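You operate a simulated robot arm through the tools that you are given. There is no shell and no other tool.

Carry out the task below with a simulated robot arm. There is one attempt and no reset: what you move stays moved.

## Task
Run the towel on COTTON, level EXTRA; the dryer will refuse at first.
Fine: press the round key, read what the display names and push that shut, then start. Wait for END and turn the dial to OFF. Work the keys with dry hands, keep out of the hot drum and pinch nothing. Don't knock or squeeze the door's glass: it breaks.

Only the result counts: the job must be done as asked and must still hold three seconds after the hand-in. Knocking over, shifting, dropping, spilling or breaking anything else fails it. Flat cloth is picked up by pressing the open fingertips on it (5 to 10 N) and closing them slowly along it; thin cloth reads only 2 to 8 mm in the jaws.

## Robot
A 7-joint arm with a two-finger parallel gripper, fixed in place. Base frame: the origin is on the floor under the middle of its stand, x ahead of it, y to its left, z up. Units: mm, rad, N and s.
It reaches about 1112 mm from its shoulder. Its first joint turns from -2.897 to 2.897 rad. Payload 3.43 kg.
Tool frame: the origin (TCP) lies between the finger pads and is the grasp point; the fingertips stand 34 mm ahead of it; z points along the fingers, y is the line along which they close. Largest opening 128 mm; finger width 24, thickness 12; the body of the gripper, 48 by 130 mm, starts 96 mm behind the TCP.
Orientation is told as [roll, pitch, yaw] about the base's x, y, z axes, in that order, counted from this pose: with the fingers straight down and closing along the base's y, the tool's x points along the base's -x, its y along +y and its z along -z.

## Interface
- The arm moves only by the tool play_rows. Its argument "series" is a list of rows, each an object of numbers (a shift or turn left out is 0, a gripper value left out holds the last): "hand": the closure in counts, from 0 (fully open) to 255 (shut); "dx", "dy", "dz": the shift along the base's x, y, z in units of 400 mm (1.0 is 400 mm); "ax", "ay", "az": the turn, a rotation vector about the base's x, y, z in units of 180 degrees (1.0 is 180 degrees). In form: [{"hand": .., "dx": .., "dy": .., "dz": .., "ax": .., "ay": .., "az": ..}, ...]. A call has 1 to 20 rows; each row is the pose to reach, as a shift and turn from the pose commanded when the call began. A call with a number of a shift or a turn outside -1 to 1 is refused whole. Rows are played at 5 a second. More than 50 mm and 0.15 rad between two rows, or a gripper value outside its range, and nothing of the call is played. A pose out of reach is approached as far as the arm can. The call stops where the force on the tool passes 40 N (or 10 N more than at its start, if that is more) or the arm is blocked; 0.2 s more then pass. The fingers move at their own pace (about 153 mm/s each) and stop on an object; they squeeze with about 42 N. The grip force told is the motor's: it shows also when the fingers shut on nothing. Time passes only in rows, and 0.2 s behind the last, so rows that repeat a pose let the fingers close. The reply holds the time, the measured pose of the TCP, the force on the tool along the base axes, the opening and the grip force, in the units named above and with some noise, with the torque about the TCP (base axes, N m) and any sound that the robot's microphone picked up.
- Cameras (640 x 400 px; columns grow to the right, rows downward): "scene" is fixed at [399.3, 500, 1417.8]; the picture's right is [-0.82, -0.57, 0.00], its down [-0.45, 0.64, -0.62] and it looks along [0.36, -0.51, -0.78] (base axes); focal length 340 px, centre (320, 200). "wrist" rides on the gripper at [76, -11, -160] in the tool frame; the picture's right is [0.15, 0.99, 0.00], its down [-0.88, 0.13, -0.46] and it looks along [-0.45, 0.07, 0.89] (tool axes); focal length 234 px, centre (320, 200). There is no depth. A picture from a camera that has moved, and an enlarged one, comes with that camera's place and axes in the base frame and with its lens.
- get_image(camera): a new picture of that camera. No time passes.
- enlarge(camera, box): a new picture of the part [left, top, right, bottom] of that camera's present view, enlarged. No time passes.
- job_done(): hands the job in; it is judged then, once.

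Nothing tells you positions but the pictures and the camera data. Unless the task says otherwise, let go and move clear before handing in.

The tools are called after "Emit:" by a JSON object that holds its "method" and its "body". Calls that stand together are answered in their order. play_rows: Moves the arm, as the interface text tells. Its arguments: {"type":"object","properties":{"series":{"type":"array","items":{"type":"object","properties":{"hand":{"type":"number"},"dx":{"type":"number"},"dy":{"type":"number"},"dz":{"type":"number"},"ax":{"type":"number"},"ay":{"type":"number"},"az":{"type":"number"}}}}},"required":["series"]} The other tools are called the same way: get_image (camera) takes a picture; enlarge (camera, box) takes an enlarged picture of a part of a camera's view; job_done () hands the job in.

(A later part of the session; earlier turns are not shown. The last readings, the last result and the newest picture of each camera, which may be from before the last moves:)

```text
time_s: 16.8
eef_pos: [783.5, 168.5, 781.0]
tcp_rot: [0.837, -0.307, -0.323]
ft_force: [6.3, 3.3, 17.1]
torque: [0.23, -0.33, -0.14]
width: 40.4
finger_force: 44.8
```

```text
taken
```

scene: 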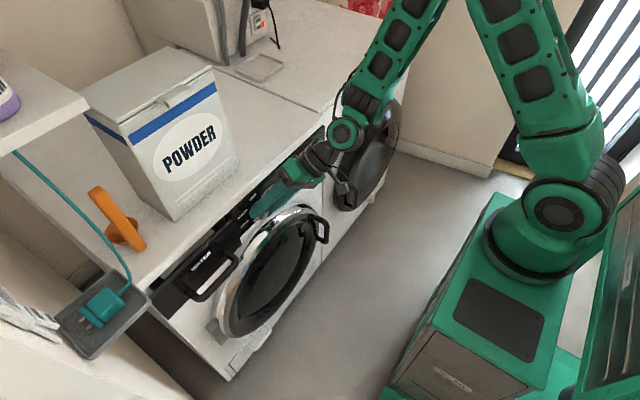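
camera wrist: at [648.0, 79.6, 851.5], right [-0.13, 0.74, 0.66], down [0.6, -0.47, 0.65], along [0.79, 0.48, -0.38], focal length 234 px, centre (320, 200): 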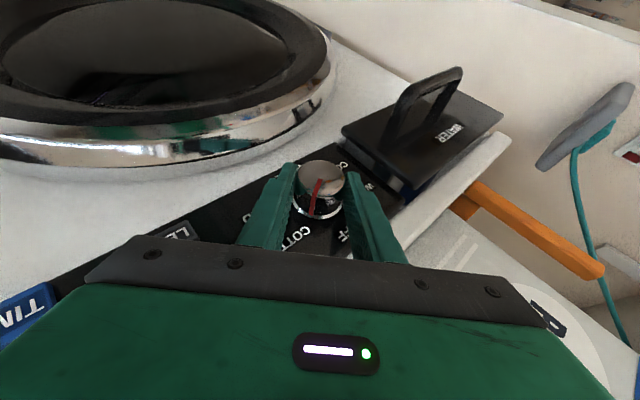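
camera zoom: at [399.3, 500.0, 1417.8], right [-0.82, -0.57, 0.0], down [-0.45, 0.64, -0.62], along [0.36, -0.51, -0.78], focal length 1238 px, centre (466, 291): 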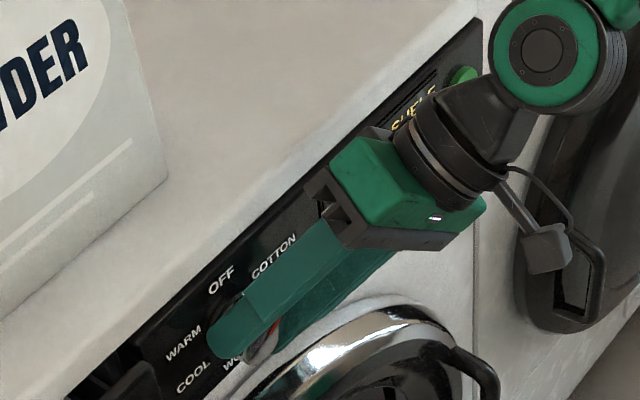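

The last row's turn step was slightly too large, so nothing moved. I'll resend with a smaller final step.

Emit:
{"method": "play_rows", "body": {"series": [{"hand": 135}, {"hand": 127}, {"hand": 127, "dx": -0.05}, {"dx": -0.12}, {"dx": -0.15, "ax": -0.04, "dz": 0.02}, {"dx": -0.18, "ax": -0.08, "dz": 0.05}, {"dx": -0.2, "ax": -0.12, "dz": 0.08}, {"dx": -0.22, "ax": -0.16, "dz": 0.12}, {"dx": -0.22, "ax": -0.205, "dz": 0.16}, {"dx": -0.22, "ax": -0.25, "dz": 0.2}]}}

Emit:
{"method": "get_image", "body": {"camera": "wrist"}}

Emit:
{"method": "get_image", "body": {"camera": "scene"}}

```text
time_s: 19.0
eef_pos: [696.6, 166.6, 858.9]
tcp_rot: [-0.002, -0.441, 0.0]
ft_force: [0.3, 1.3, -0.4]
torque: [0.04, -0.01, 0.04]
width: 64.3
finger_force: 0.2
```

```text
taken
camera wrist: at [560.7, 155.2, 971.3], right [-0.13, 0.99, -0.06], down [0.6, 0.13, 0.79], along [0.79, 0.07, -0.61], focal length 234 px, centre (320, 200)
```

wrist: 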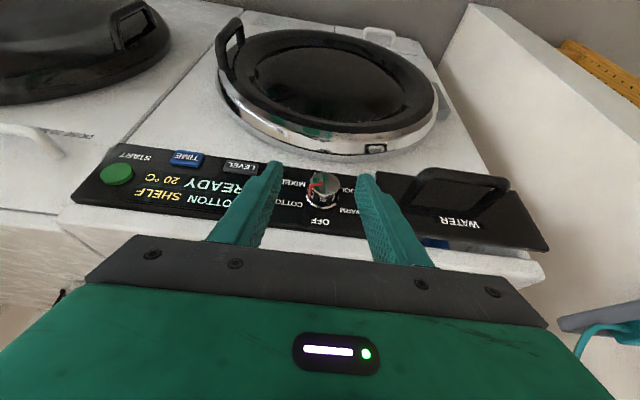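

```text
taken
```

scene: 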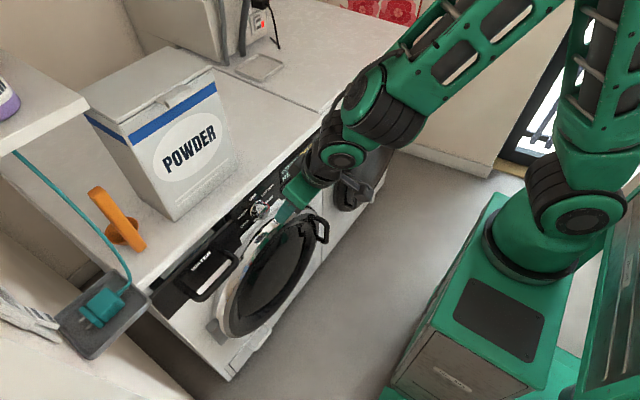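

The display reads COTTON, SHELF, READY. Next I locate the LEVEL key precisely to press it until EXTRA.

Emit:
{"method": "enlarge", "body": {"camera": "wrist", "box": [80, 120, 360, 260]}}

Emit:
{"method": "enlarge", "body": {"camera": "scene", "box": [220, 120, 340, 230]}}

```text
2.29 times, centred on (220, 190) of wrist
camera zoom: at [560.7, 155.2, 971.3], right [-0.13, 0.99, -0.06], down [0.6, 0.13, 0.79], along [0.79, 0.07, -0.61], focal length 535 px, centre (549, 223)
```

zoom: 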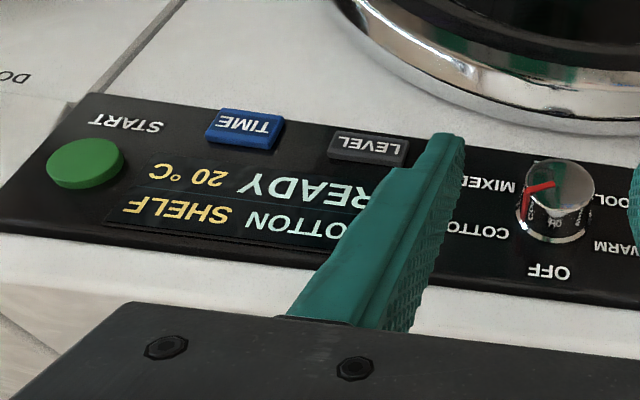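

```text
3.64 times, centred on (280, 175) of scene
camera zoom: at [399.3, 500.0, 1417.8], right [-0.82, -0.57, 0.0], down [-0.45, 0.64, -0.62], along [0.36, -0.51, -0.78], focal length 1238 px, centre (466, 291)
```

zoom: 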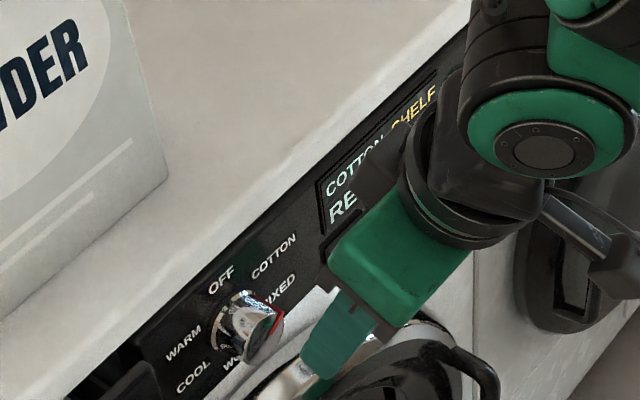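

LEVEL sits near (807, 62, 741) and START near (804, -80, 785). I'll shut the fingers and bring their tip in front of LEVEL, a few mm short of contact.

Emit:
{"method": "play_rows", "body": {"series": [{"hand": 255, "dy": -0.08}, {"hand": 255, "dy": -0.17, "dz": -0.03}, {"hand": 255, "dy": -0.26, "dz": -0.1}, {"hand": 255, "dx": 0.04, "dy": -0.262, "dz": -0.17}, {"hand": 255, "dx": 0.1, "dy": -0.262, "dz": -0.23}, {"hand": 255, "dx": 0.15, "dy": -0.262, "dz": -0.23}, {"hand": 255, "dx": 0.18, "dy": -0.262, "dz": -0.23}, {"hand": 255, "dx": 0.18, "dy": -0.262, "dz": -0.23}]}}

Emit:
{"method": "enlarge", "body": {"camera": "wrist", "box": [200, 100, 440, 260]}}

Emit:
{"method": "enlarge", "body": {"camera": "scene", "box": [220, 120, 340, 230]}}

```text
time_s: 20.8
eef_pos: [767.1, 64.8, 765.9]
tcp_rot: [0.0, -0.443, 0.002]
ft_force: [-0.1, -0.1, -0.3]
torque: [-0.02, -0.01, 0.0]
width: 0.1
finger_force: 32.9
```

```text
2.50 times, centred on (320, 180) of wrist
camera zoom: at [631.5, 52.4, 878.1], right [-0.13, 0.99, -0.06], down [0.6, 0.13, 0.79], along [0.79, 0.07, -0.61], focal length 585 px, centre (320, 250)
```

zoom: 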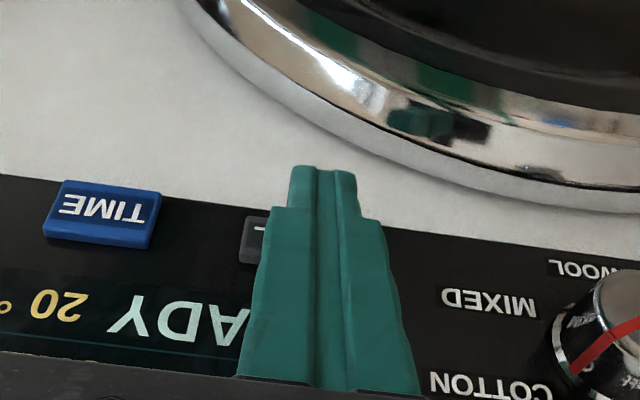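

```text
3.64 times, centred on (280, 175) of scene
camera zoom: at [399.3, 500.0, 1417.8], right [-0.82, -0.57, 0.0], down [-0.45, 0.64, -0.62], along [0.36, -0.51, -0.78], focal length 1238 px, centre (466, 291)
```

zoom: 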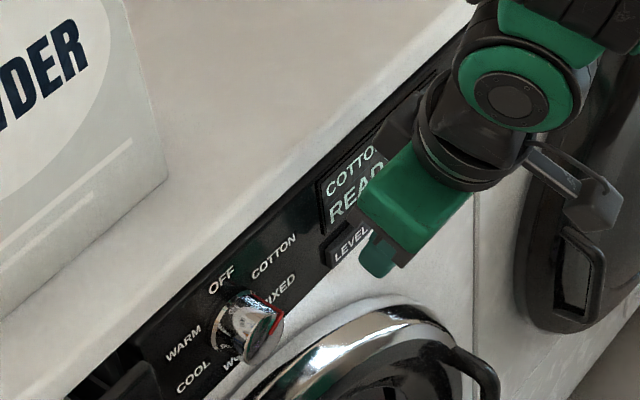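

Emit:
{"method": "play_rows", "body": {"series": [{"dx": 0.02}, {"dx": 0.03}, {"dx": 0.035}]}}

Emit:
{"method": "enlarge", "body": {"camera": "wrist", "box": [80, 120, 360, 260]}}

```text
time_s: 21.6
eef_pos: [780.8, 64.8, 766.8]
tcp_rot: [0.001, -0.441, 0.003]
ft_force: [0.5, -0.3, -0.2]
torque: [-0.01, -0.01, -0.01]
width: 0.1
finger_force: 33.4
```

```text
2.29 times, centred on (220, 190) of wrist
camera zoom: at [645.7, 51.5, 879.4], right [-0.13, 0.99, -0.06], down [0.6, 0.13, 0.79], along [0.79, 0.07, -0.61], focal length 535 px, centre (549, 223)
```

zoom: 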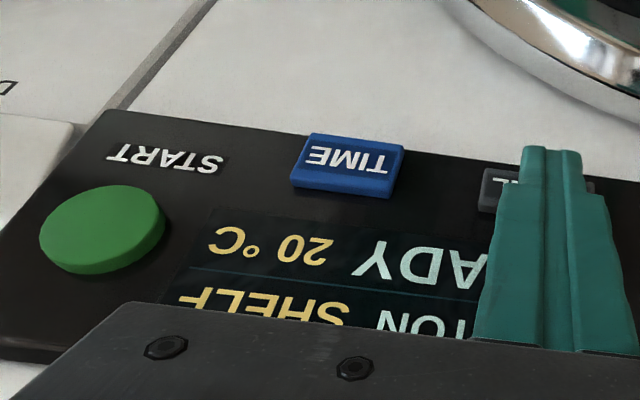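

No contact yet. I'll go on in small steps.

Emit:
{"method": "play_rows", "body": {"series": [{"dx": 0.006}, {"dx": 0.01}]}}

```text
time_s: 22.2
eef_pos: [784.2, 63.1, 767.2]
tcp_rot: [0.001, -0.44, 0.002]
ft_force: [-4.5, 0.5, -1.5]
torque: [0.01, 0.16, 0.04]
width: 0.0
finger_force: 33.5
heard: click
```

A click was heard. I'll back off 12 mm and read the display.

Emit:
{"method": "play_rows", "body": {"series": [{"dx": -0.015}, {"dx": -0.035}, {"dx": -0.035}]}}

Emit:
{"method": "enlarge", "body": {"camera": "wrist", "box": [80, 120, 360, 260]}}

Emit:
{"method": "enlarge", "body": {"camera": "scene", "box": [220, 120, 340, 230]}}

```text
time_s: 23.0
eef_pos: [770.3, 64.2, 766.8]
tcp_rot: [0.0, -0.442, 0.002]
ft_force: [0.1, -0.1, 0.3]
torque: [0.0, 0.0, -0.01]
width: 0.0
finger_force: 33.0
```

```text
2.29 times, centred on (220, 190) of wrist
camera zoom: at [635.7, 51.2, 880.0], right [-0.13, 0.99, -0.06], down [0.6, 0.13, 0.79], along [0.79, 0.07, -0.61], focal length 535 px, centre (549, 223)
```

zoom: 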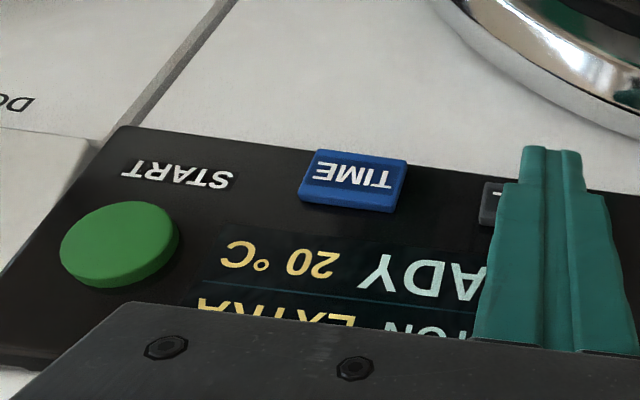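

```text
3.64 times, centred on (280, 175) of scene
camera zoom: at [399.3, 500.0, 1417.8], right [-0.82, -0.57, 0.0], down [-0.45, 0.64, -0.62], along [0.36, -0.51, -0.78], focal length 1238 px, centre (466, 291)
```

zoom: 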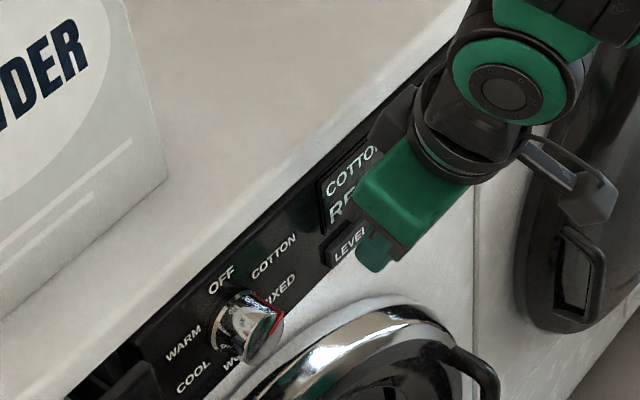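

The level reads EXTRA. Next I move to START (about 802, -80, 783), stopping short of it first.

Emit:
{"method": "play_rows", "body": {"series": [{"dx": -0.05, "dy": -0.04, "dz": 0.04}, {"dx": -0.06, "dy": -0.15, "dz": 0.09}, {"dx": -0.06, "dy": -0.26, "dz": 0.105}, {"dx": -0.06, "dy": -0.36, "dz": 0.105}, {"dx": -0.02, "dy": -0.36, "dz": 0.105}, {"dx": -0.02, "dy": -0.36, "dz": 0.105}]}}

Emit:
{"method": "enlarge", "body": {"camera": "wrist", "box": [180, 100, 460, 260]}}

Emit:
{"method": "enlarge", "body": {"camera": "scene", "box": [220, 100, 380, 230]}}

```text
time_s: 24.4
eef_pos: [764.7, -78.8, 809.9]
tcp_rot: [-0.001, -0.442, 0.001]
ft_force: [-0.6, 0.5, -0.2]
torque: [0.03, -0.01, 0.01]
width: 0.2
finger_force: 33.2
```

```text
2.29 times, centred on (320, 180) of wrist
camera zoom: at [628.8, -91.6, 922.3], right [-0.13, 0.99, -0.06], down [0.6, 0.13, 0.79], along [0.79, 0.07, -0.61], focal length 535 px, centre (320, 246)
```

zoom: 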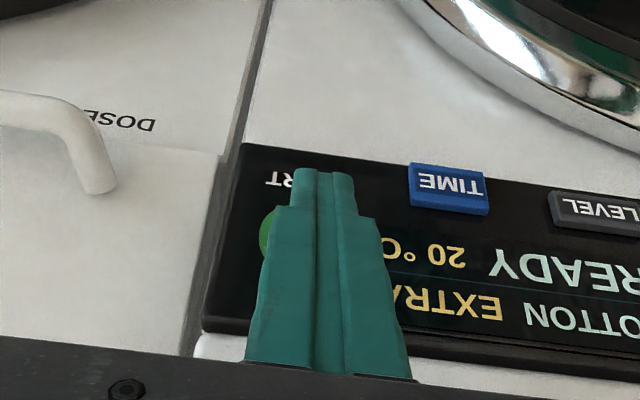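

```text
3.08 times, centred on (300, 165) of scene
camera zoom: at [399.3, 500.0, 1417.8], right [-0.82, -0.57, 0.0], down [-0.45, 0.64, -0.62], along [0.36, -0.51, -0.78], focal length 1048 px, centre (382, 308)
```

zoom: 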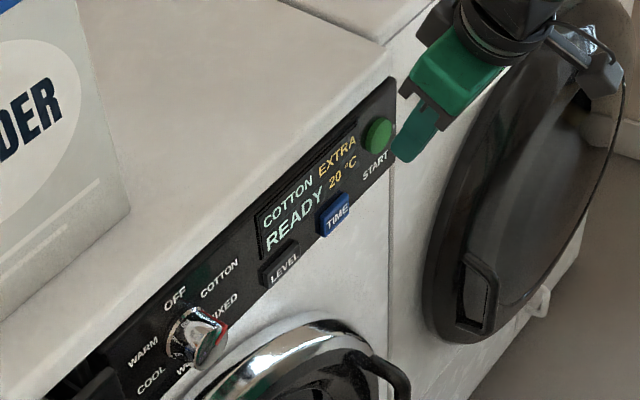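

The tip is lined up with START. I'll push in slowly.

Emit:
{"method": "play_rows", "body": {"series": [{"dx": 0.012}, {"dx": 0.02}, {"dx": 0.025}]}}

```text
time_s: 25.2
eef_pos: [772.5, -80.3, 809.5]
tcp_rot: [0.001, -0.441, 0.002]
ft_force: [-0.1, 0.2, 0.5]
torque: [0.02, 0.01, 0.01]
width: 0.1
finger_force: 33.1
```

Emit:
{"method": "play_rows", "body": {"series": [{"dx": 0.006}, {"dx": 0.011}]}}

```text
time_s: 25.8
eef_pos: [778.3, -80.4, 809.0]
tcp_rot: [0.001, -0.441, 0.002]
ft_force: [0.1, 0.1, 0.0]
torque: [-0.02, 0.0, -0.03]
width: 0.0
finger_force: 33.3
```

Emit:
{"method": "play_rows", "body": {"series": [{"dx": 0.005}, {"dx": 0.009}]}}

```text
time_s: 26.4
eef_pos: [781.0, -80.6, 809.9]
tcp_rot: [0.0, -0.442, 0.003]
ft_force: [-1.1, -1.1, 0.0]
torque: [-0.04, 0.04, -0.01]
width: 0.0
finger_force: 32.7
```

Emit:
{"method": "play_rows", "body": {"series": [{"dx": 0.004}, {"dx": 0.008}]}}

```text
time_s: 27.0
eef_pos: [783.6, -80.4, 807.9]
tcp_rot: [0.001, -0.44, 0.002]
ft_force: [-3.0, -1.0, 0.9]
torque: [0.01, 0.07, 0.03]
width: 0.3
finger_force: 32.8
heard: click
```

A click on START. I'll back off and read the display.

Emit:
{"method": "play_rows", "body": {"series": [{"dx": -0.02}, {"dx": -0.05}, {"dx": -0.05}]}}

Emit:
{"method": "enlarge", "body": {"camera": "scene", "box": [220, 100, 380, 230]}}

Emit:
{"method": "enlarge", "body": {"camera": "wrist", "box": [300, 140, 580, 260]}}

```text
time_s: 27.8
eef_pos: [765.4, -79.8, 810.1]
tcp_rot: [0.0, -0.442, 0.002]
ft_force: [0.4, 0.8, -0.3]
torque: [0.05, 0.01, -0.02]
width: 0.1
finger_force: 32.7
```

```text
3.08 times, centred on (300, 165) of scene
camera zoom: at [399.3, 500.0, 1417.8], right [-0.82, -0.57, 0.0], down [-0.45, 0.64, -0.62], along [0.36, -0.51, -0.78], focal length 1048 px, centre (382, 308)
```

zoom: 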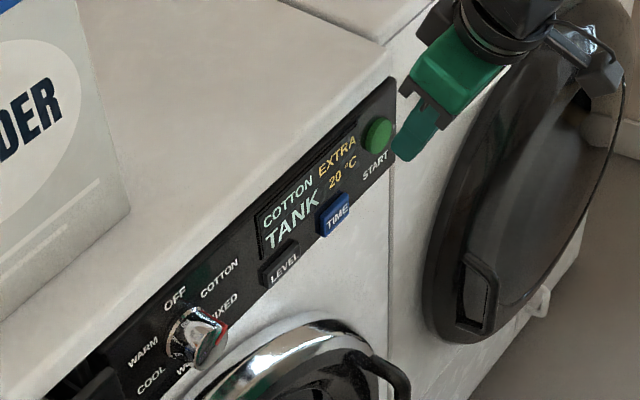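

```text
2.29 times, centred on (440, 200) of wrist
camera zoom: at [629.5, -92.8, 922.2], right [-0.13, 0.99, -0.06], down [0.6, 0.13, 0.79], along [0.79, 0.07, -0.61], focal length 535 px, centre (46, 200)
```

zoom: 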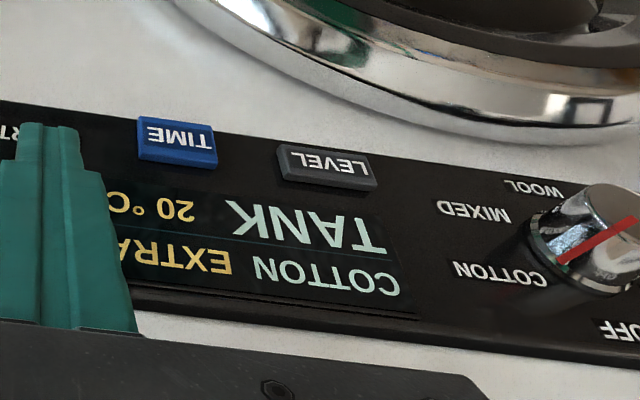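

The display names TANK, so the WATER drawer must be pushed shut. I'll back off and travel left in front of the dryer to face the drawer.

Emit:
{"method": "play_rows", "body": {"series": [{"dx": -0.08, "dz": 0.02}, {"dx": -0.17, "dy": 0.05, "dz": 0.07}, {"dx": -0.19, "dy": 0.16, "dz": 0.12}, {"dx": -0.19, "dy": 0.28, "dz": 0.12}, {"dx": -0.19, "dy": 0.4, "dz": 0.12}, {"dx": -0.19, "dy": 0.52, "dz": 0.12}, {"dx": -0.19, "dy": 0.64, "dz": 0.12}, {"dx": -0.19, "dy": 0.76, "dz": 0.12}, {"dx": -0.19, "dy": 0.88, "dz": 0.12}, {"dx": -0.19, "dy": 0.98, "dz": 0.12}]}}

Emit:
{"method": "get_image", "body": {"camera": "wrist"}}

Emit:
{"method": "get_image", "body": {"camera": "scene"}}

```text
time_s: 30.0
eef_pos: [689.5, 311.5, 860.9]
tcp_rot: [0.0, -0.44, 0.001]
ft_force: [-0.5, -0.7, 0.6]
torque: [0.0, 0.02, -0.02]
width: 0.0
finger_force: 32.8
```

```text
taken
camera wrist: at [553.7, 298.7, 973.5], right [-0.13, 0.99, -0.06], down [0.6, 0.13, 0.79], along [0.79, 0.07, -0.61], focal length 234 px, centre (320, 200)
```

wrist: 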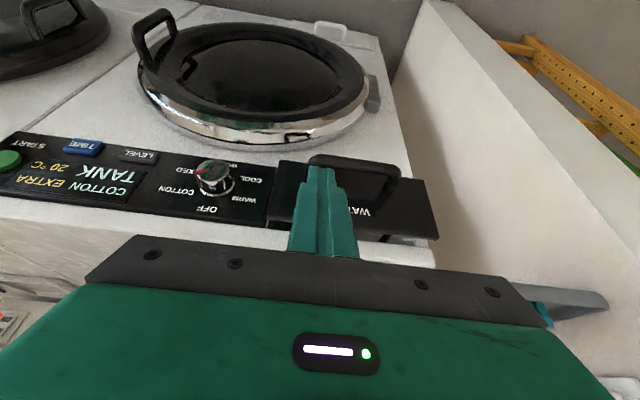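

```text
taken
```

scene: 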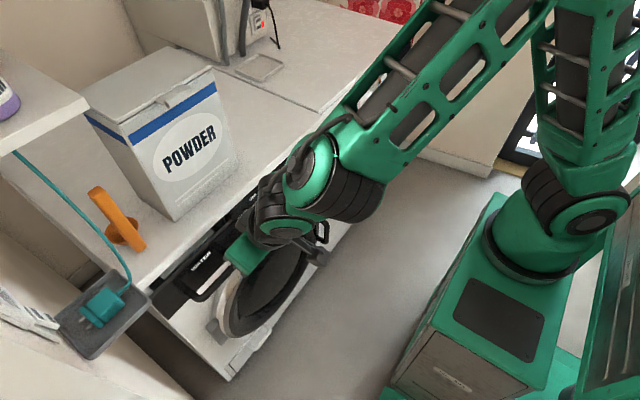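

Emit:
{"method": "enlarge", "body": {"camera": "wrist", "box": [250, 130, 470, 270]}}

```text
2.86 times, centred on (360, 200) of wrist
camera zoom: at [553.7, 298.7, 973.5], right [-0.13, 0.99, -0.06], down [0.6, 0.13, 0.79], along [0.79, 0.07, -0.61], focal length 669 px, centre (206, 200)
```

zoom: 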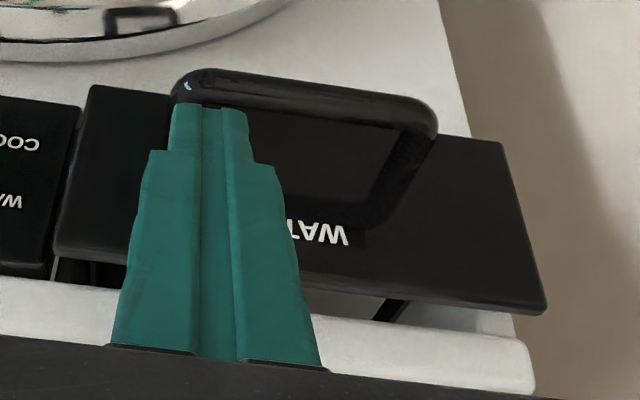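

The drawer face is at x≈797, centre y≈365, with the handle bar below at z≈770. I'll push on the face just above the text near its middle, approaching from above the handle.

Emit:
{"method": "play_rows", "body": {"series": [{"dx": 0.04, "dy": 0.06, "dz": -0.03}, {"dx": 0.1, "dy": 0.12, "dz": -0.08}, {"dx": 0.16, "dy": 0.123, "dz": -0.082}, {"dx": 0.185, "dy": 0.123, "dz": -0.082}, {"dx": 0.185, "dy": 0.123, "dz": -0.082}]}}

Emit:
{"method": "enlarge", "body": {"camera": "wrist", "box": [200, 110, 460, 270]}}

Emit:
{"method": "enlarge", "body": {"camera": "scene", "box": [150, 180, 290, 310]}}

```text
time_s: 31.2
eef_pos: [764.3, 359.3, 825.9]
tcp_rot: [-0.001, -0.44, 0.001]
ft_force: [-0.4, 1.2, 0.4]
torque: [-0.03, 0.03, -0.02]
width: 0.0
finger_force: 33.4
```

```text
2.46 times, centred on (330, 190) of wrist
camera zoom: at [628.9, 346.5, 938.3], right [-0.13, 0.99, -0.06], down [0.6, 0.13, 0.79], along [0.79, 0.07, -0.61], focal length 576 px, centre (295, 225)
```

zoom: 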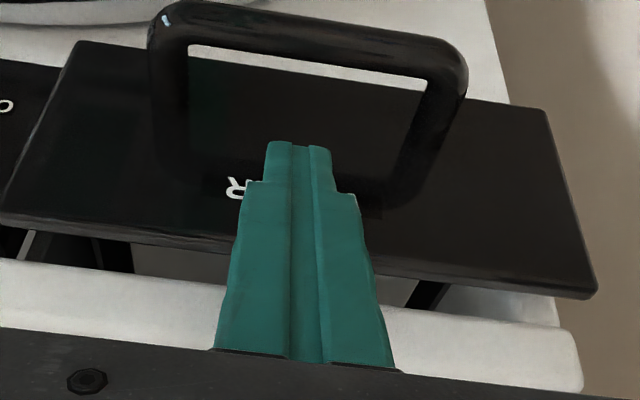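

```text
3.08 times, centred on (220, 245) of scene
camera zoom: at [399.3, 500.0, 1417.8], right [-0.82, -0.57, 0.0], down [-0.45, 0.64, -0.62], along [0.36, -0.51, -0.78], focal length 1048 px, centre (628, 62)
```

zoom: 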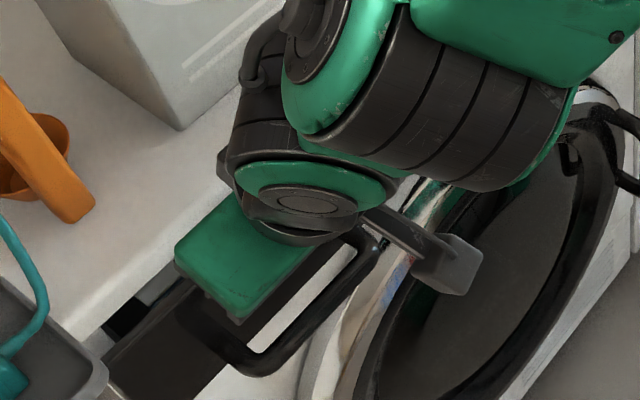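

Positioned above the handle bar, facing the drawer plate. I'll push gently in small steps.

Emit:
{"method": "play_rows", "body": {"series": [{"dx": 0.01}, {"dx": 0.016}, {"dx": 0.021}, {"dx": 0.026}]}}

```text
time_s: 32.2
eef_pos: [773.5, 359.9, 825.7]
tcp_rot: [0.0, -0.441, 0.001]
ft_force: [0.2, 0.0, 0.9]
torque: [-0.01, 0.01, 0.0]
width: 0.1
finger_force: 32.7
```

Emit:
{"method": "play_rows", "body": {"series": [{"dx": 0.005}, {"dx": 0.01}, {"dx": 0.015}, {"dx": 0.02}]}}

```text
time_s: 33.2
eef_pos: [782.6, 361.6, 825.3]
tcp_rot: [-0.003, -0.442, 0.001]
ft_force: [0.2, 0.2, 0.9]
torque: [0.01, -0.01, -0.02]
width: 0.1
finger_force: 33.2
```

Emit:
{"method": "enlarge", "body": {"camera": "wrist", "box": [200, 110, 460, 270]}}

Emit:
{"method": "enlarge", "body": {"camera": "scene", "box": [150, 180, 290, 310]}}

```text
2.46 times, centred on (330, 190) of wrist
camera zoom: at [645.8, 348.8, 936.9], right [-0.13, 0.99, -0.06], down [0.6, 0.13, 0.79], along [0.79, 0.07, -0.61], focal length 576 px, centre (295, 225)
```

zoom: 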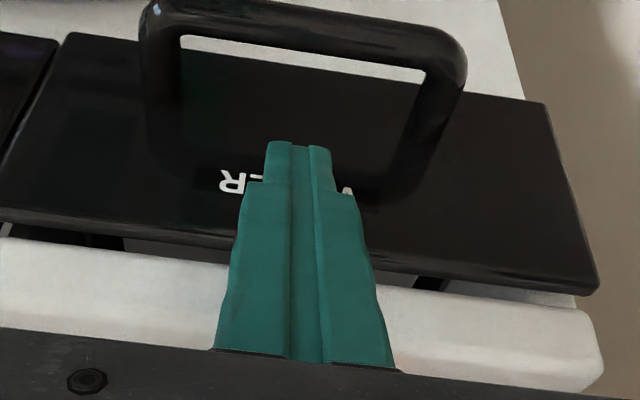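

```text
3.08 times, centred on (220, 245) of scene
camera zoom: at [399.3, 500.0, 1417.8], right [-0.82, -0.57, 0.0], down [-0.45, 0.64, -0.62], along [0.36, -0.51, -0.78], focal length 1048 px, centre (628, 62)
```

zoom: 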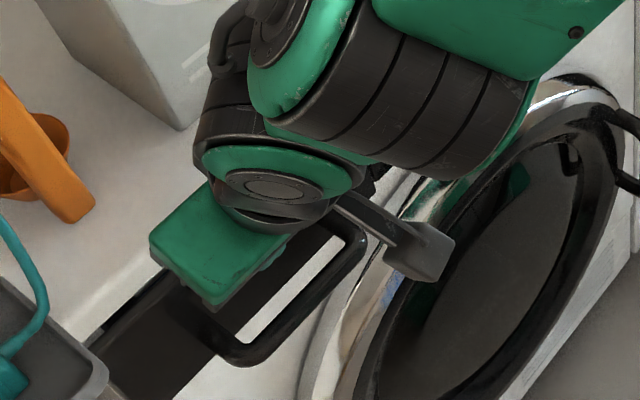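

The gap behind the drawer plate is shrinking: it slides easily. I'll continue pushing.

Emit:
{"method": "play_rows", "body": {"series": [{"dx": 0.005}, {"dx": 0.01}, {"dx": 0.015}]}}

Emit:
{"method": "enlarge", "body": {"camera": "wrist", "box": [200, 110, 460, 270]}}

```text
time_s: 34.0
eef_pos: [787.4, 361.1, 823.9]
tcp_rot: [0.0, -0.44, 0.001]
ft_force: [-2.8, 0.2, 1.7]
torque: [-0.04, 0.06, 0.0]
width: 0.0
finger_force: 32.8
```

```text
2.46 times, centred on (330, 190) of wrist
camera zoom: at [651.6, 348.0, 936.3], right [-0.13, 0.99, -0.06], down [0.6, 0.13, 0.79], along [0.79, 0.07, -0.61], focal length 576 px, centre (295, 225)
```

zoom: 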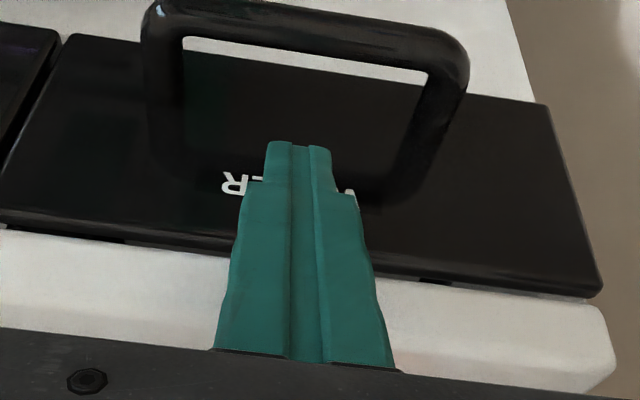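

Emit:
{"method": "play_rows", "body": {"series": [{"dx": 0.005}, {"dx": 0.01}, {"dx": 0.015}]}}

Emit:
{"method": "enlarge", "body": {"camera": "wrist", "box": [200, 110, 460, 270]}}

```text
time_s: 34.7
eef_pos: [777.6, 361.9, 832.1]
tcp_rot: [-0.004, -0.448, 0.006]
ft_force: [0.9, -0.3, -1.1]
torque: [0.01, 0.01, 0.01]
width: 0.1
finger_force: 33.4
stopped in row 3: the force on the tool passed its limit at 43 N (the readings are from after the stop); the commanded pose is now the measured one
```

```text
2.46 times, centred on (330, 190) of wrist
camera zoom: at [642.2, 348.6, 943.8], right [-0.14, 0.99, -0.07], down [0.6, 0.14, 0.79], along [0.79, 0.07, -0.61], focal length 576 px, centre (295, 225)
```

zoom: 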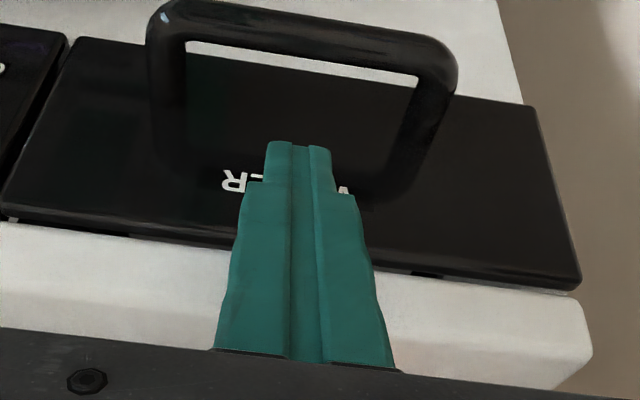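

The push ended at a hard stop (43 N), so the drawer is probably home. I'll back the tool off and compare the drawer plate with the panel.

Emit:
{"method": "play_rows", "body": {"series": [{"dx": -0.06, "dz": 0.01}, {"dx": -0.15, "dz": 0.04}, {"dx": -0.2, "dy": -0.08, "dz": 0.08}, {"dx": -0.22, "dy": -0.2, "dz": 0.1}, {"dx": -0.22, "dy": -0.32, "dz": 0.1}, {"dx": -0.22, "dy": -0.44, "dz": 0.1}]}}

Emit:
{"method": "get_image", "body": {"camera": "wrist"}}

Emit:
{"method": "enlarge", "body": {"camera": "scene", "box": [150, 180, 290, 310]}}

Emit:
{"method": "enlarge", "body": {"camera": "wrist", "box": [300, 120, 560, 270]}}

```text
time_s: 36.1
eef_pos: [692.4, 183.5, 870.5]
tcp_rot: [-0.004, -0.446, 0.009]
ft_force: [0.0, 1.3, -0.8]
torque: [-0.05, 0.0, -0.03]
width: 0.0
finger_force: 33.0
```

```text
taken
camera wrist: at [556.6, 169.8, 983.1], right [-0.14, 0.99, -0.07], down [0.6, 0.14, 0.79], along [0.79, 0.07, -0.61], focal length 234 px, centre (320, 200)
```

wrist: 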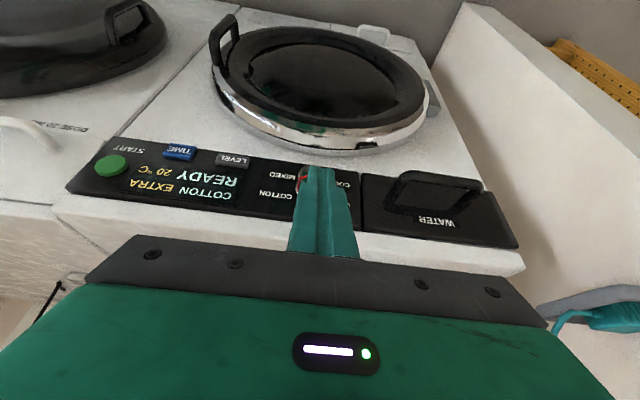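

```text
3.08 times, centred on (220, 245) of scene
camera zoom: at [399.3, 500.0, 1417.8], right [-0.82, -0.57, 0.0], down [-0.45, 0.64, -0.62], along [0.36, -0.51, -0.78], focal length 1048 px, centre (628, 62)
```

zoom: 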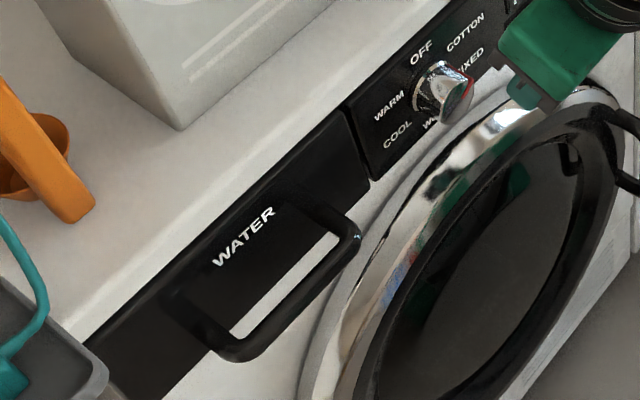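

```text
2.46 times, centred on (430, 195) of wrist
camera zoom: at [556.6, 169.8, 983.1], right [-0.14, 0.99, -0.07], down [0.6, 0.14, 0.79], along [0.79, 0.07, -0.61], focal length 576 px, centre (49, 212)
```

zoom: 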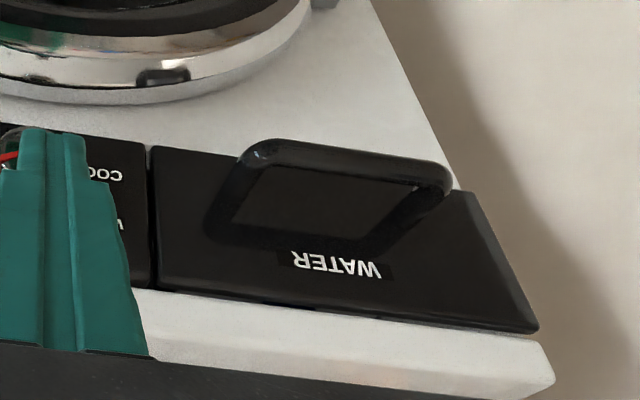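

The drawer is flush and the display says COTTON EXTRA READY again. Now back to START.

Emit:
{"method": "play_rows", "body": {"series": [{"dy": -0.12}, {"dy": -0.24}, {"dy": -0.36}, {"dy": -0.48, "dz": -0.03}, {"dy": -0.59, "dz": -0.08}, {"dy": -0.66, "dz": -0.153}, {"dx": 0.1, "dy": -0.66, "dz": -0.153}, {"dx": 0.185, "dy": -0.66, "dz": -0.153}, {"dx": 0.185, "dy": -0.66, "dz": -0.153}]}}

Emit:
{"method": "enlarge", "body": {"camera": "wrist", "box": [180, 100, 460, 260]}}

Emit:
{"method": "enlarge", "body": {"camera": "scene", "box": [220, 100, 380, 230]}}

```text
time_s: 38.1
eef_pos: [764.2, -78.1, 810.1]
tcp_rot: [-0.004, -0.446, 0.008]
ft_force: [0.2, 0.6, -0.8]
torque: [0.02, 0.01, -0.01]
width: 0.2
finger_force: 33.1
```

```text
2.29 times, centred on (320, 180) of wrist
camera zoom: at [628.5, -90.6, 922.5], right [-0.14, 0.99, -0.07], down [0.6, 0.14, 0.79], along [0.79, 0.07, -0.61], focal length 535 px, centre (320, 246)
```

zoom: 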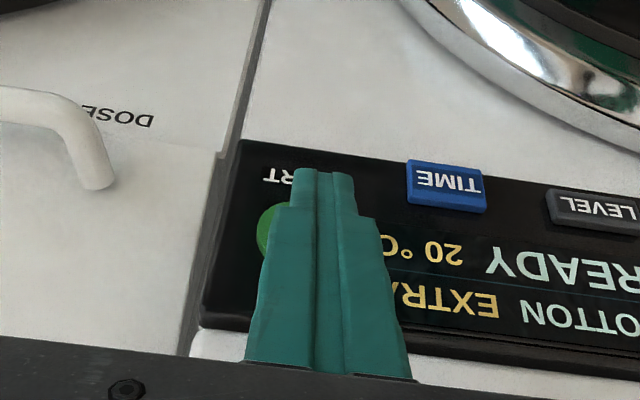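

```text
3.08 times, centred on (300, 165) of scene
camera zoom: at [399.3, 500.0, 1417.8], right [-0.82, -0.57, 0.0], down [-0.45, 0.64, -0.62], along [0.36, -0.51, -0.78], focal length 1048 px, centre (382, 308)
```

zoom: 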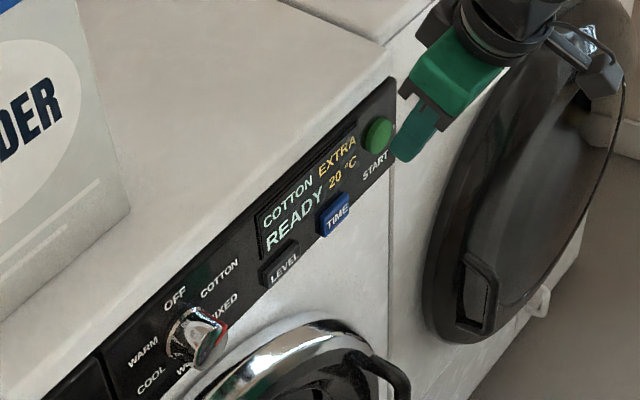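

Lined up with START again. I'll press it as before.

Emit:
{"method": "play_rows", "body": {"series": [{"dx": 0.02}, {"dx": 0.032}, {"dx": 0.04}, {"dx": 0.045}, {"dx": 0.049}]}}

```text
time_s: 39.3
eef_pos: [783.2, -78.6, 810.8]
tcp_rot: [-0.003, -0.446, 0.008]
ft_force: [-1.2, 0.3, 0.6]
torque: [0.04, 0.03, -0.01]
width: 0.2
finger_force: 33.0
heard: click
```

Emit:
{"method": "play_rows", "body": {"series": [{"dx": -0.02}, {"dx": -0.06}, {"dx": -0.1}]}}

Emit:
{"method": "enlarge", "body": {"camera": "scene", "box": [220, 100, 380, 230]}}

```text
time_s: 40.1
eef_pos: [743.6, -77.9, 811.9]
tcp_rot: [-0.003, -0.447, 0.005]
ft_force: [-1.0, -0.4, -1.1]
torque: [0.01, 0.01, -0.01]
width: 0.0
finger_force: 32.6
```

```text
3.08 times, centred on (300, 165) of scene
camera zoom: at [399.3, 500.0, 1417.8], right [-0.82, -0.57, 0.0], down [-0.45, 0.64, -0.62], along [0.36, -0.51, -0.78], focal length 1048 px, centre (382, 308)
```

zoom: 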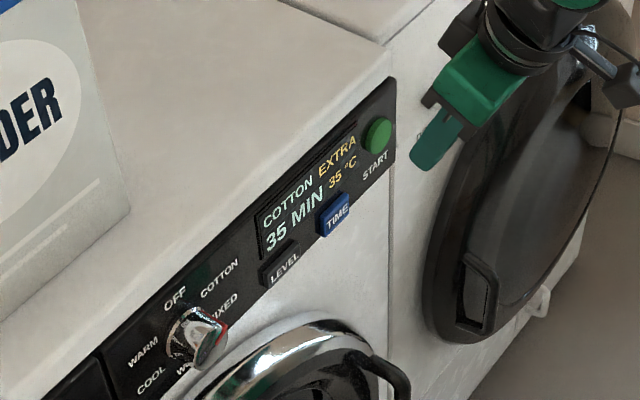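

It runs: 35 MIN, 35 °C. While waiting I'll move clear to a spot in front of the dial and open the fingers partly.

Emit:
{"method": "play_rows", "body": {"series": [{"dx": -0.06, "dz": 0.05}, {"dx": -0.12, "dy": 0.08, "dz": 0.1}, {"dx": -0.13, "dy": 0.2, "dz": 0.12}, {"dx": -0.13, "dy": 0.32, "dz": 0.12}, {"dx": -0.13, "dy": 0.44, "dz": 0.12}, {"dx": -0.13, "dy": 0.55, "dz": 0.12, "hand": 127}, {"dx": -0.13, "dy": 0.61, "dz": 0.12, "hand": 127}, {"dx": -0.13, "dy": 0.61, "dz": 0.12}, {"dx": -0.13, "dy": 0.61, "dz": 0.12}, {"dx": -0.13, "dy": 0.61, "dz": 0.12}, {"dx": -0.13, "dy": 0.61, "dz": 0.12}, {"dx": -0.13, "dy": 0.61, "dz": 0.12}, {"dx": -0.13, "dy": 0.61, "dz": 0.12}, {"dx": -0.13, "dy": 0.61, "dz": 0.12}, {"dx": -0.13, "dy": 0.61, "dz": 0.12}, {"dx": -0.13, "dy": 0.61, "dz": 0.12}]}}

Emit:
{"method": "get_image", "body": {"camera": "wrist"}}

Emit:
{"method": "get_image", "body": {"camera": "scene"}}

```text
time_s: 43.5
eef_pos: [690.6, 164.6, 859.8]
tcp_rot: [-0.004, -0.448, 0.009]
ft_force: [-0.5, -0.5, 0.5]
torque: [-0.03, 0.04, 0.0]
width: 64.2
finger_force: 0.1
```

```text
taken
camera wrist: at [555.0, 151.6, 971.1], right [-0.14, 0.99, -0.07], down [0.6, 0.14, 0.79], along [0.79, 0.07, -0.61], focal length 234 px, centre (320, 200)
```

wrist: 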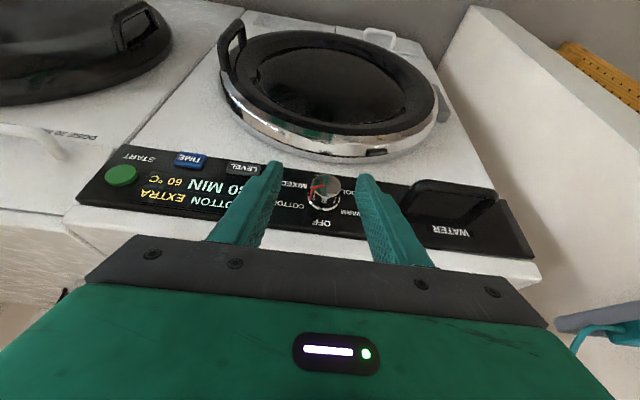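

```text
taken
```

scene: 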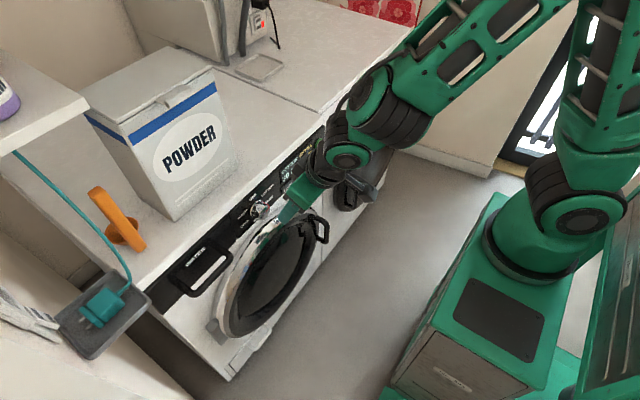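

Emit:
{"method": "play_rows", "body": {"series": [{"dx": 0}, {"dx": 0}, {"dx": 0}, {"dx": 0}, {"dx": 0}, {"dx": 0}, {"dx": 0}, {"dx": 0}, {"dx": 0}, {"dx": 0}, {"dx": 0}, {"dx": 0}, {"dx": 0}, {"dx": 0}, {"dx": 0}, {"dx": 0}, {"dx": 0}, {"dx": 0}, {"dx": 0}, {"dx": 0}]}}

Emit:
{"method": "enlarge", "body": {"camera": "wrist", "box": [80, 120, 360, 260]}}

```text
time_s: 47.7
eef_pos: [690.4, 164.4, 859.5]
tcp_rot: [-0.003, -0.447, 0.007]
ft_force: [-0.4, -0.6, 0.5]
torque: [-0.01, 0.02, 0.05]
width: 64.3
finger_force: 0.0
```

```text
2.29 times, centred on (220, 190) of wrist
camera zoom: at [555.0, 151.6, 971.1], right [-0.14, 0.99, -0.07], down [0.6, 0.14, 0.79], along [0.79, 0.07, -0.61], focal length 535 px, centre (549, 223)
```

zoom: 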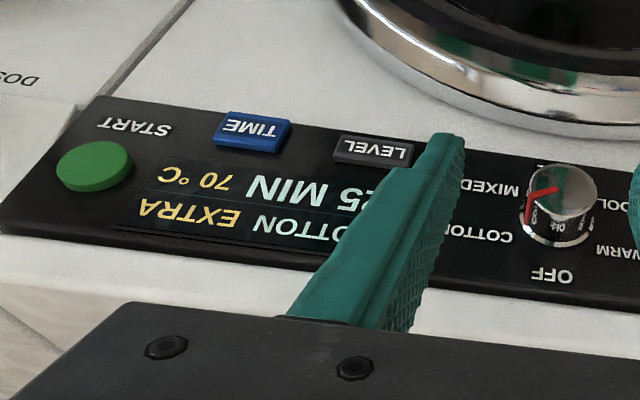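

25 MIN left, counting down quickly. I keep waiting.

Emit:
{"method": "play_rows", "body": {"series": [{"dx": 0}, {"dx": 0}, {"dx": 0}, {"dx": 0}, {"dx": 0}, {"dx": 0}, {"dx": 0}, {"dx": 0}, {"dx": 0}, {"dx": 0}, {"dx": 0}, {"dx": 0}, {"dx": 0}, {"dx": 0}, {"dx": 0}, {"dx": 0}, {"dx": 0}, {"dx": 0}, {"dx": 0}, {"dx": 0}]}}

Emit:
{"method": "play_rows", "body": {"series": [{"dx": 0}, {"dx": 0}, {"dx": 0}, {"dx": 0}, {"dx": 0}, {"dx": 0}, {"dx": 0}, {"dx": 0}, {"dx": 0}, {"dx": 0}, {"dx": 0}, {"dx": 0}, {"dx": 0}, {"dx": 0}, {"dx": 0}, {"dx": 0}, {"dx": 0}, {"dx": 0}, {"dx": 0}, {"dx": 0}]}}

Emit:
{"method": "play_rows", "body": {"series": [{"dx": 0}, {"dx": 0}, {"dx": 0}, {"dx": 0}, {"dx": 0}, {"dx": 0}, {"dx": 0}, {"dx": 0}, {"dx": 0}, {"dx": 0}, {"dx": 0}, {"dx": 0}, {"dx": 0}, {"dx": 0}, {"dx": 0}, {"dx": 0}, {"dx": 0}, {"dx": 0}, {"dx": 0}, {"dx": 0}]}}

Emit:
{"method": "enlarge", "body": {"camera": "wrist", "box": [80, 120, 360, 260]}}

```text
time_s: 51.9
eef_pos: [690.4, 163.7, 858.5]
tcp_rot: [-0.003, -0.446, 0.007]
ft_force: [-0.6, -0.4, 0.0]
torque: [0.0, -0.01, -0.01]
width: 64.4
finger_force: 0.1
```

```text
time_s: 56.1
eef_pos: [690.2, 164.5, 858.8]
tcp_rot: [-0.003, -0.446, 0.007]
ft_force: [0.0, 0.0, 0.4]
torque: [0.01, -0.01, 0.0]
width: 64.2
finger_force: 0.1
```

```text
time_s: 60.3
eef_pos: [691.7, 164.8, 859.6]
tcp_rot: [-0.004, -0.448, 0.006]
ft_force: [0.1, -0.2, 0.3]
torque: [0.0, -0.03, 0.0]
width: 64.1
finger_force: 0.0
```

```text
2.29 times, centred on (220, 190) of wrist
camera zoom: at [555.0, 151.6, 971.1], right [-0.14, 0.99, -0.07], down [0.6, 0.14, 0.79], along [0.79, 0.07, -0.61], focal length 535 px, centre (549, 223)
```

zoom: 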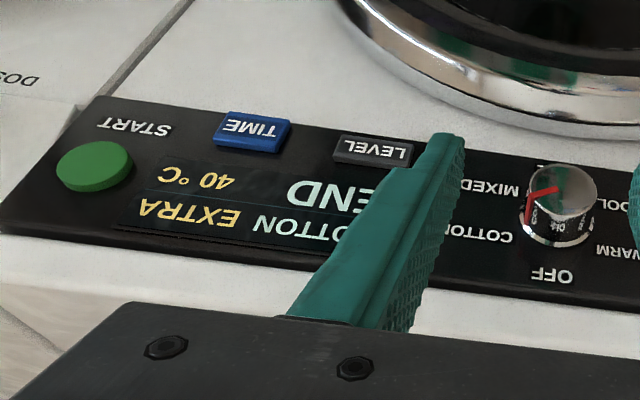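

The display reads END. Now I bring the fingers to the dial in the same 45° roll in which I let it go, first short of the knob.

Emit:
{"method": "play_rows", "body": {"series": [{"hand": 127, "ax": 0.042, "dz": -0.03}, {"ax": 0.084, "dz": -0.07, "dx": 0.02}, {"ax": 0.126, "dz": -0.11, "dx": 0.04}, {"ax": 0.168, "dz": -0.15, "dx": 0.06}, {"ax": 0.21, "dz": -0.18, "dx": 0.08, "dy": 0.005}, {"ax": 0.25, "dz": -0.195, "dx": 0.1, "dy": 0.0075}, {"ax": 0.25, "dz": -0.195, "dx": 0.11, "dy": 0.0075}, {"ax": 0.25, "dz": -0.195, "dx": 0.11, "dy": 0.0075}]}}

Emit:
{"method": "enlarge", "body": {"camera": "wrist", "box": [200, 110, 440, 270]}}

Emit:
{"method": "enlarge", "body": {"camera": "scene", "box": [180, 120, 340, 250]}}

```text
time_s: 62.1
eef_pos: [736.8, 168.2, 781.4]
tcp_rot: [0.837, -0.315, -0.324]
ft_force: [0.7, 0.1, 0.3]
torque: [0.03, 0.0, -0.01]
width: 64.4
finger_force: 0.2
```

```text
2.50 times, centred on (320, 190) of wrist
camera zoom: at [600.4, 80.1, 852.0], right [-0.14, 0.75, 0.65], down [0.6, -0.46, 0.65], along [0.79, 0.48, -0.38], focal length 585 px, centre (320, 225)
```

zoom: 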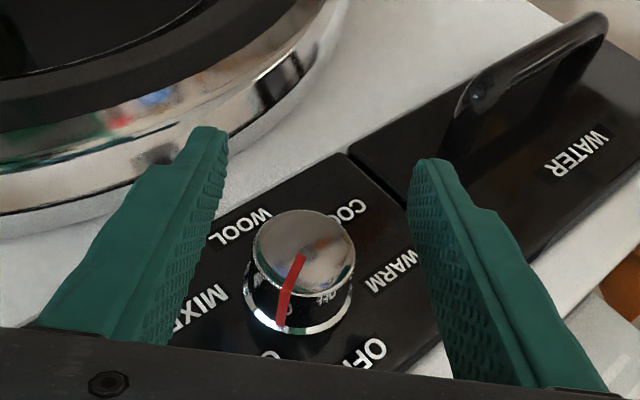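

```text
3.08 times, centred on (260, 185) of scene
camera zoom: at [399.3, 500.0, 1417.8], right [-0.82, -0.57, 0.0], down [-0.45, 0.64, -0.62], along [0.36, -0.51, -0.78], focal length 1048 px, centre (505, 246)
```

zoom: 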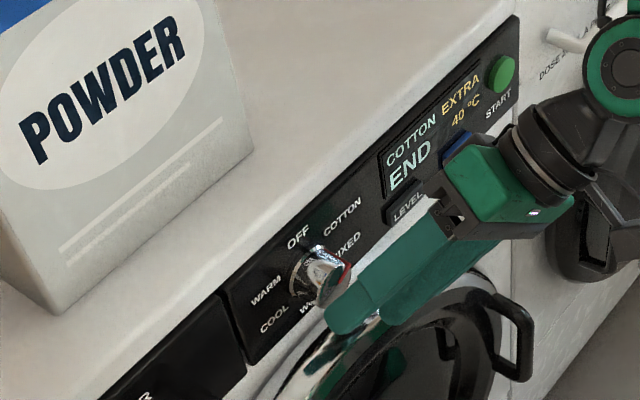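

Knob is centred again. I advance to straddle it, then close.

Emit:
{"method": "play_rows", "body": {"series": [{"dx": 0.03}, {"dx": 0.06}, {"dx": 0.09}, {"dx": 0.119}, {"dx": 0.119}, {"dx": 0.119, "hand": 150}, {"dx": 0.119, "hand": 165}, {"dx": 0.119, "hand": 255}, {"dx": 0.119, "hand": 255}, {"dx": 0.119, "hand": 255}]}}

Emit:
{"method": "enlarge", "body": {"camera": "wrist", "box": [200, 100, 440, 270]}}

```text
time_s: 64.3
eef_pos: [782.2, 169.4, 778.6]
tcp_rot: [0.835, -0.314, -0.324]
ft_force: [-0.1, -2.0, -2.1]
torque: [-0.07, -0.05, 0.05]
width: 40.3
finger_force: 44.9
```

```text
2.35 times, centred on (320, 185) of wrist
camera zoom: at [646.1, 80.9, 850.8], right [-0.14, 0.75, 0.65], down [0.6, -0.46, 0.66], along [0.79, 0.48, -0.38], focal length 551 px, centre (320, 235)
```

zoom: 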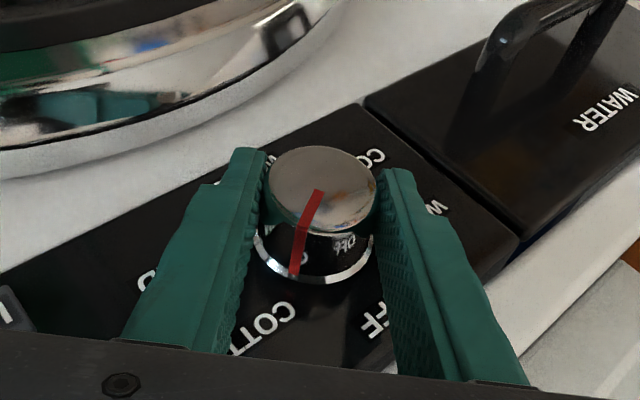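

The knob is held again. I turn it back counter-clockwise, first half.

Emit:
{"method": "play_rows", "body": {"series": [{"dy": 0.003, "dz": 0.0027, "ax": -0.0333}, {"dy": 0.0063, "dz": 0.0051, "ax": -0.0667}, {"dy": 0.0099, "dz": 0.0072, "ax": -0.1}, {"dy": 0.0136, "dz": 0.0088, "ax": -0.1333}, {"dy": 0.0174, "dz": 0.0101, "ax": -0.1667}]}}

Emit:
{"method": "enlarge", "body": {"camera": "wrist", "box": [200, 100, 440, 270]}}

```text
time_s: 65.5
eef_pos: [783.0, 176.1, 785.6]
tcp_rot: [0.285, -0.43, -0.116]
ft_force: [-10.7, -1.4, -3.3]
torque: [-0.08, 0.69, 0.56]
width: 40.2
finger_force: 44.5
```

```text
2.35 times, centred on (320, 185) of wrist
camera zoom: at [646.5, 134.5, 889.5], right [-0.14, 0.97, 0.19], down [0.6, -0.07, 0.8], along [0.79, 0.22, -0.57], focal length 551 px, centre (320, 235)
```

zoom: 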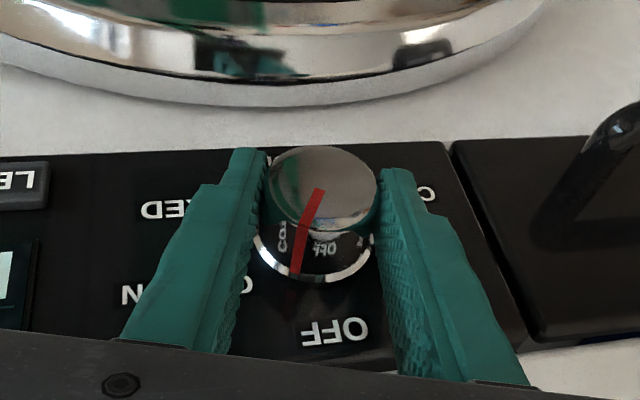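

Emit:
{"method": "play_rows", "body": {"series": [{"dy": 0.004, "dz": 0.0009, "ax": -0.0333}, {"dy": 0.0081, "dz": 0.0013, "ax": -0.0667}, {"dy": 0.0121, "dz": 0.0013, "ax": -0.1}, {"dy": 0.0162, "dz": 0.0009, "ax": -0.1333}, {"dy": 0.0202, "dz": 0.0, "ax": -0.1667}, {"dy": 0.0202, "dz": 0.0, "ax": -0.1667}]}}

Emit:
{"method": "enlarge", "body": {"camera": "wrist", "box": [200, 100, 440, 270]}}

Emit:
{"method": "enlarge", "body": {"camera": "scene", "box": [180, 120, 340, 250]}}

```text
time_s: 66.9
eef_pos: [782.8, 183.8, 784.8]
tcp_rot: [-0.291, -0.427, 0.132]
ft_force: [-20.7, 6.9, -3.5]
torque: [0.14, 0.66, -0.03]
width: 40.6
finger_force: 44.7
```

```text
2.35 times, centred on (320, 185) of wrist
camera zoom: at [646.5, 199.9, 895.5], right [-0.14, 0.94, -0.32], down [0.6, 0.34, 0.73], along [0.79, -0.09, -0.61], focal length 551 px, centre (320, 235)
```

zoom: 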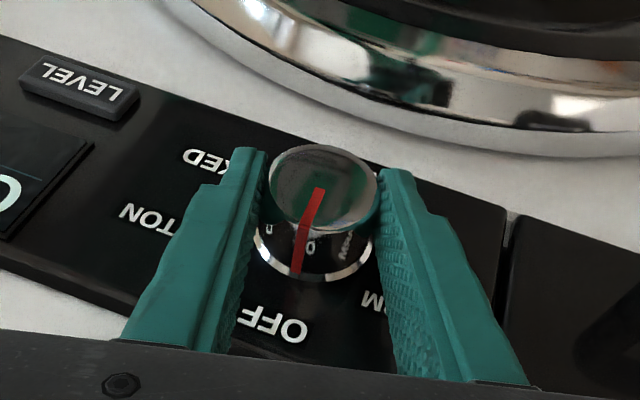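

```text
3.08 times, centred on (260, 185) of scene
camera zoom: at [399.3, 500.0, 1417.8], right [-0.82, -0.57, 0.0], down [-0.45, 0.64, -0.62], along [0.36, -0.51, -0.78], focal length 1048 px, centre (505, 246)
```

zoom: 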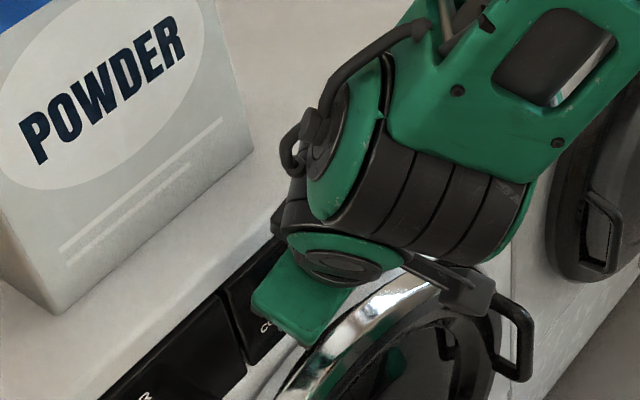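

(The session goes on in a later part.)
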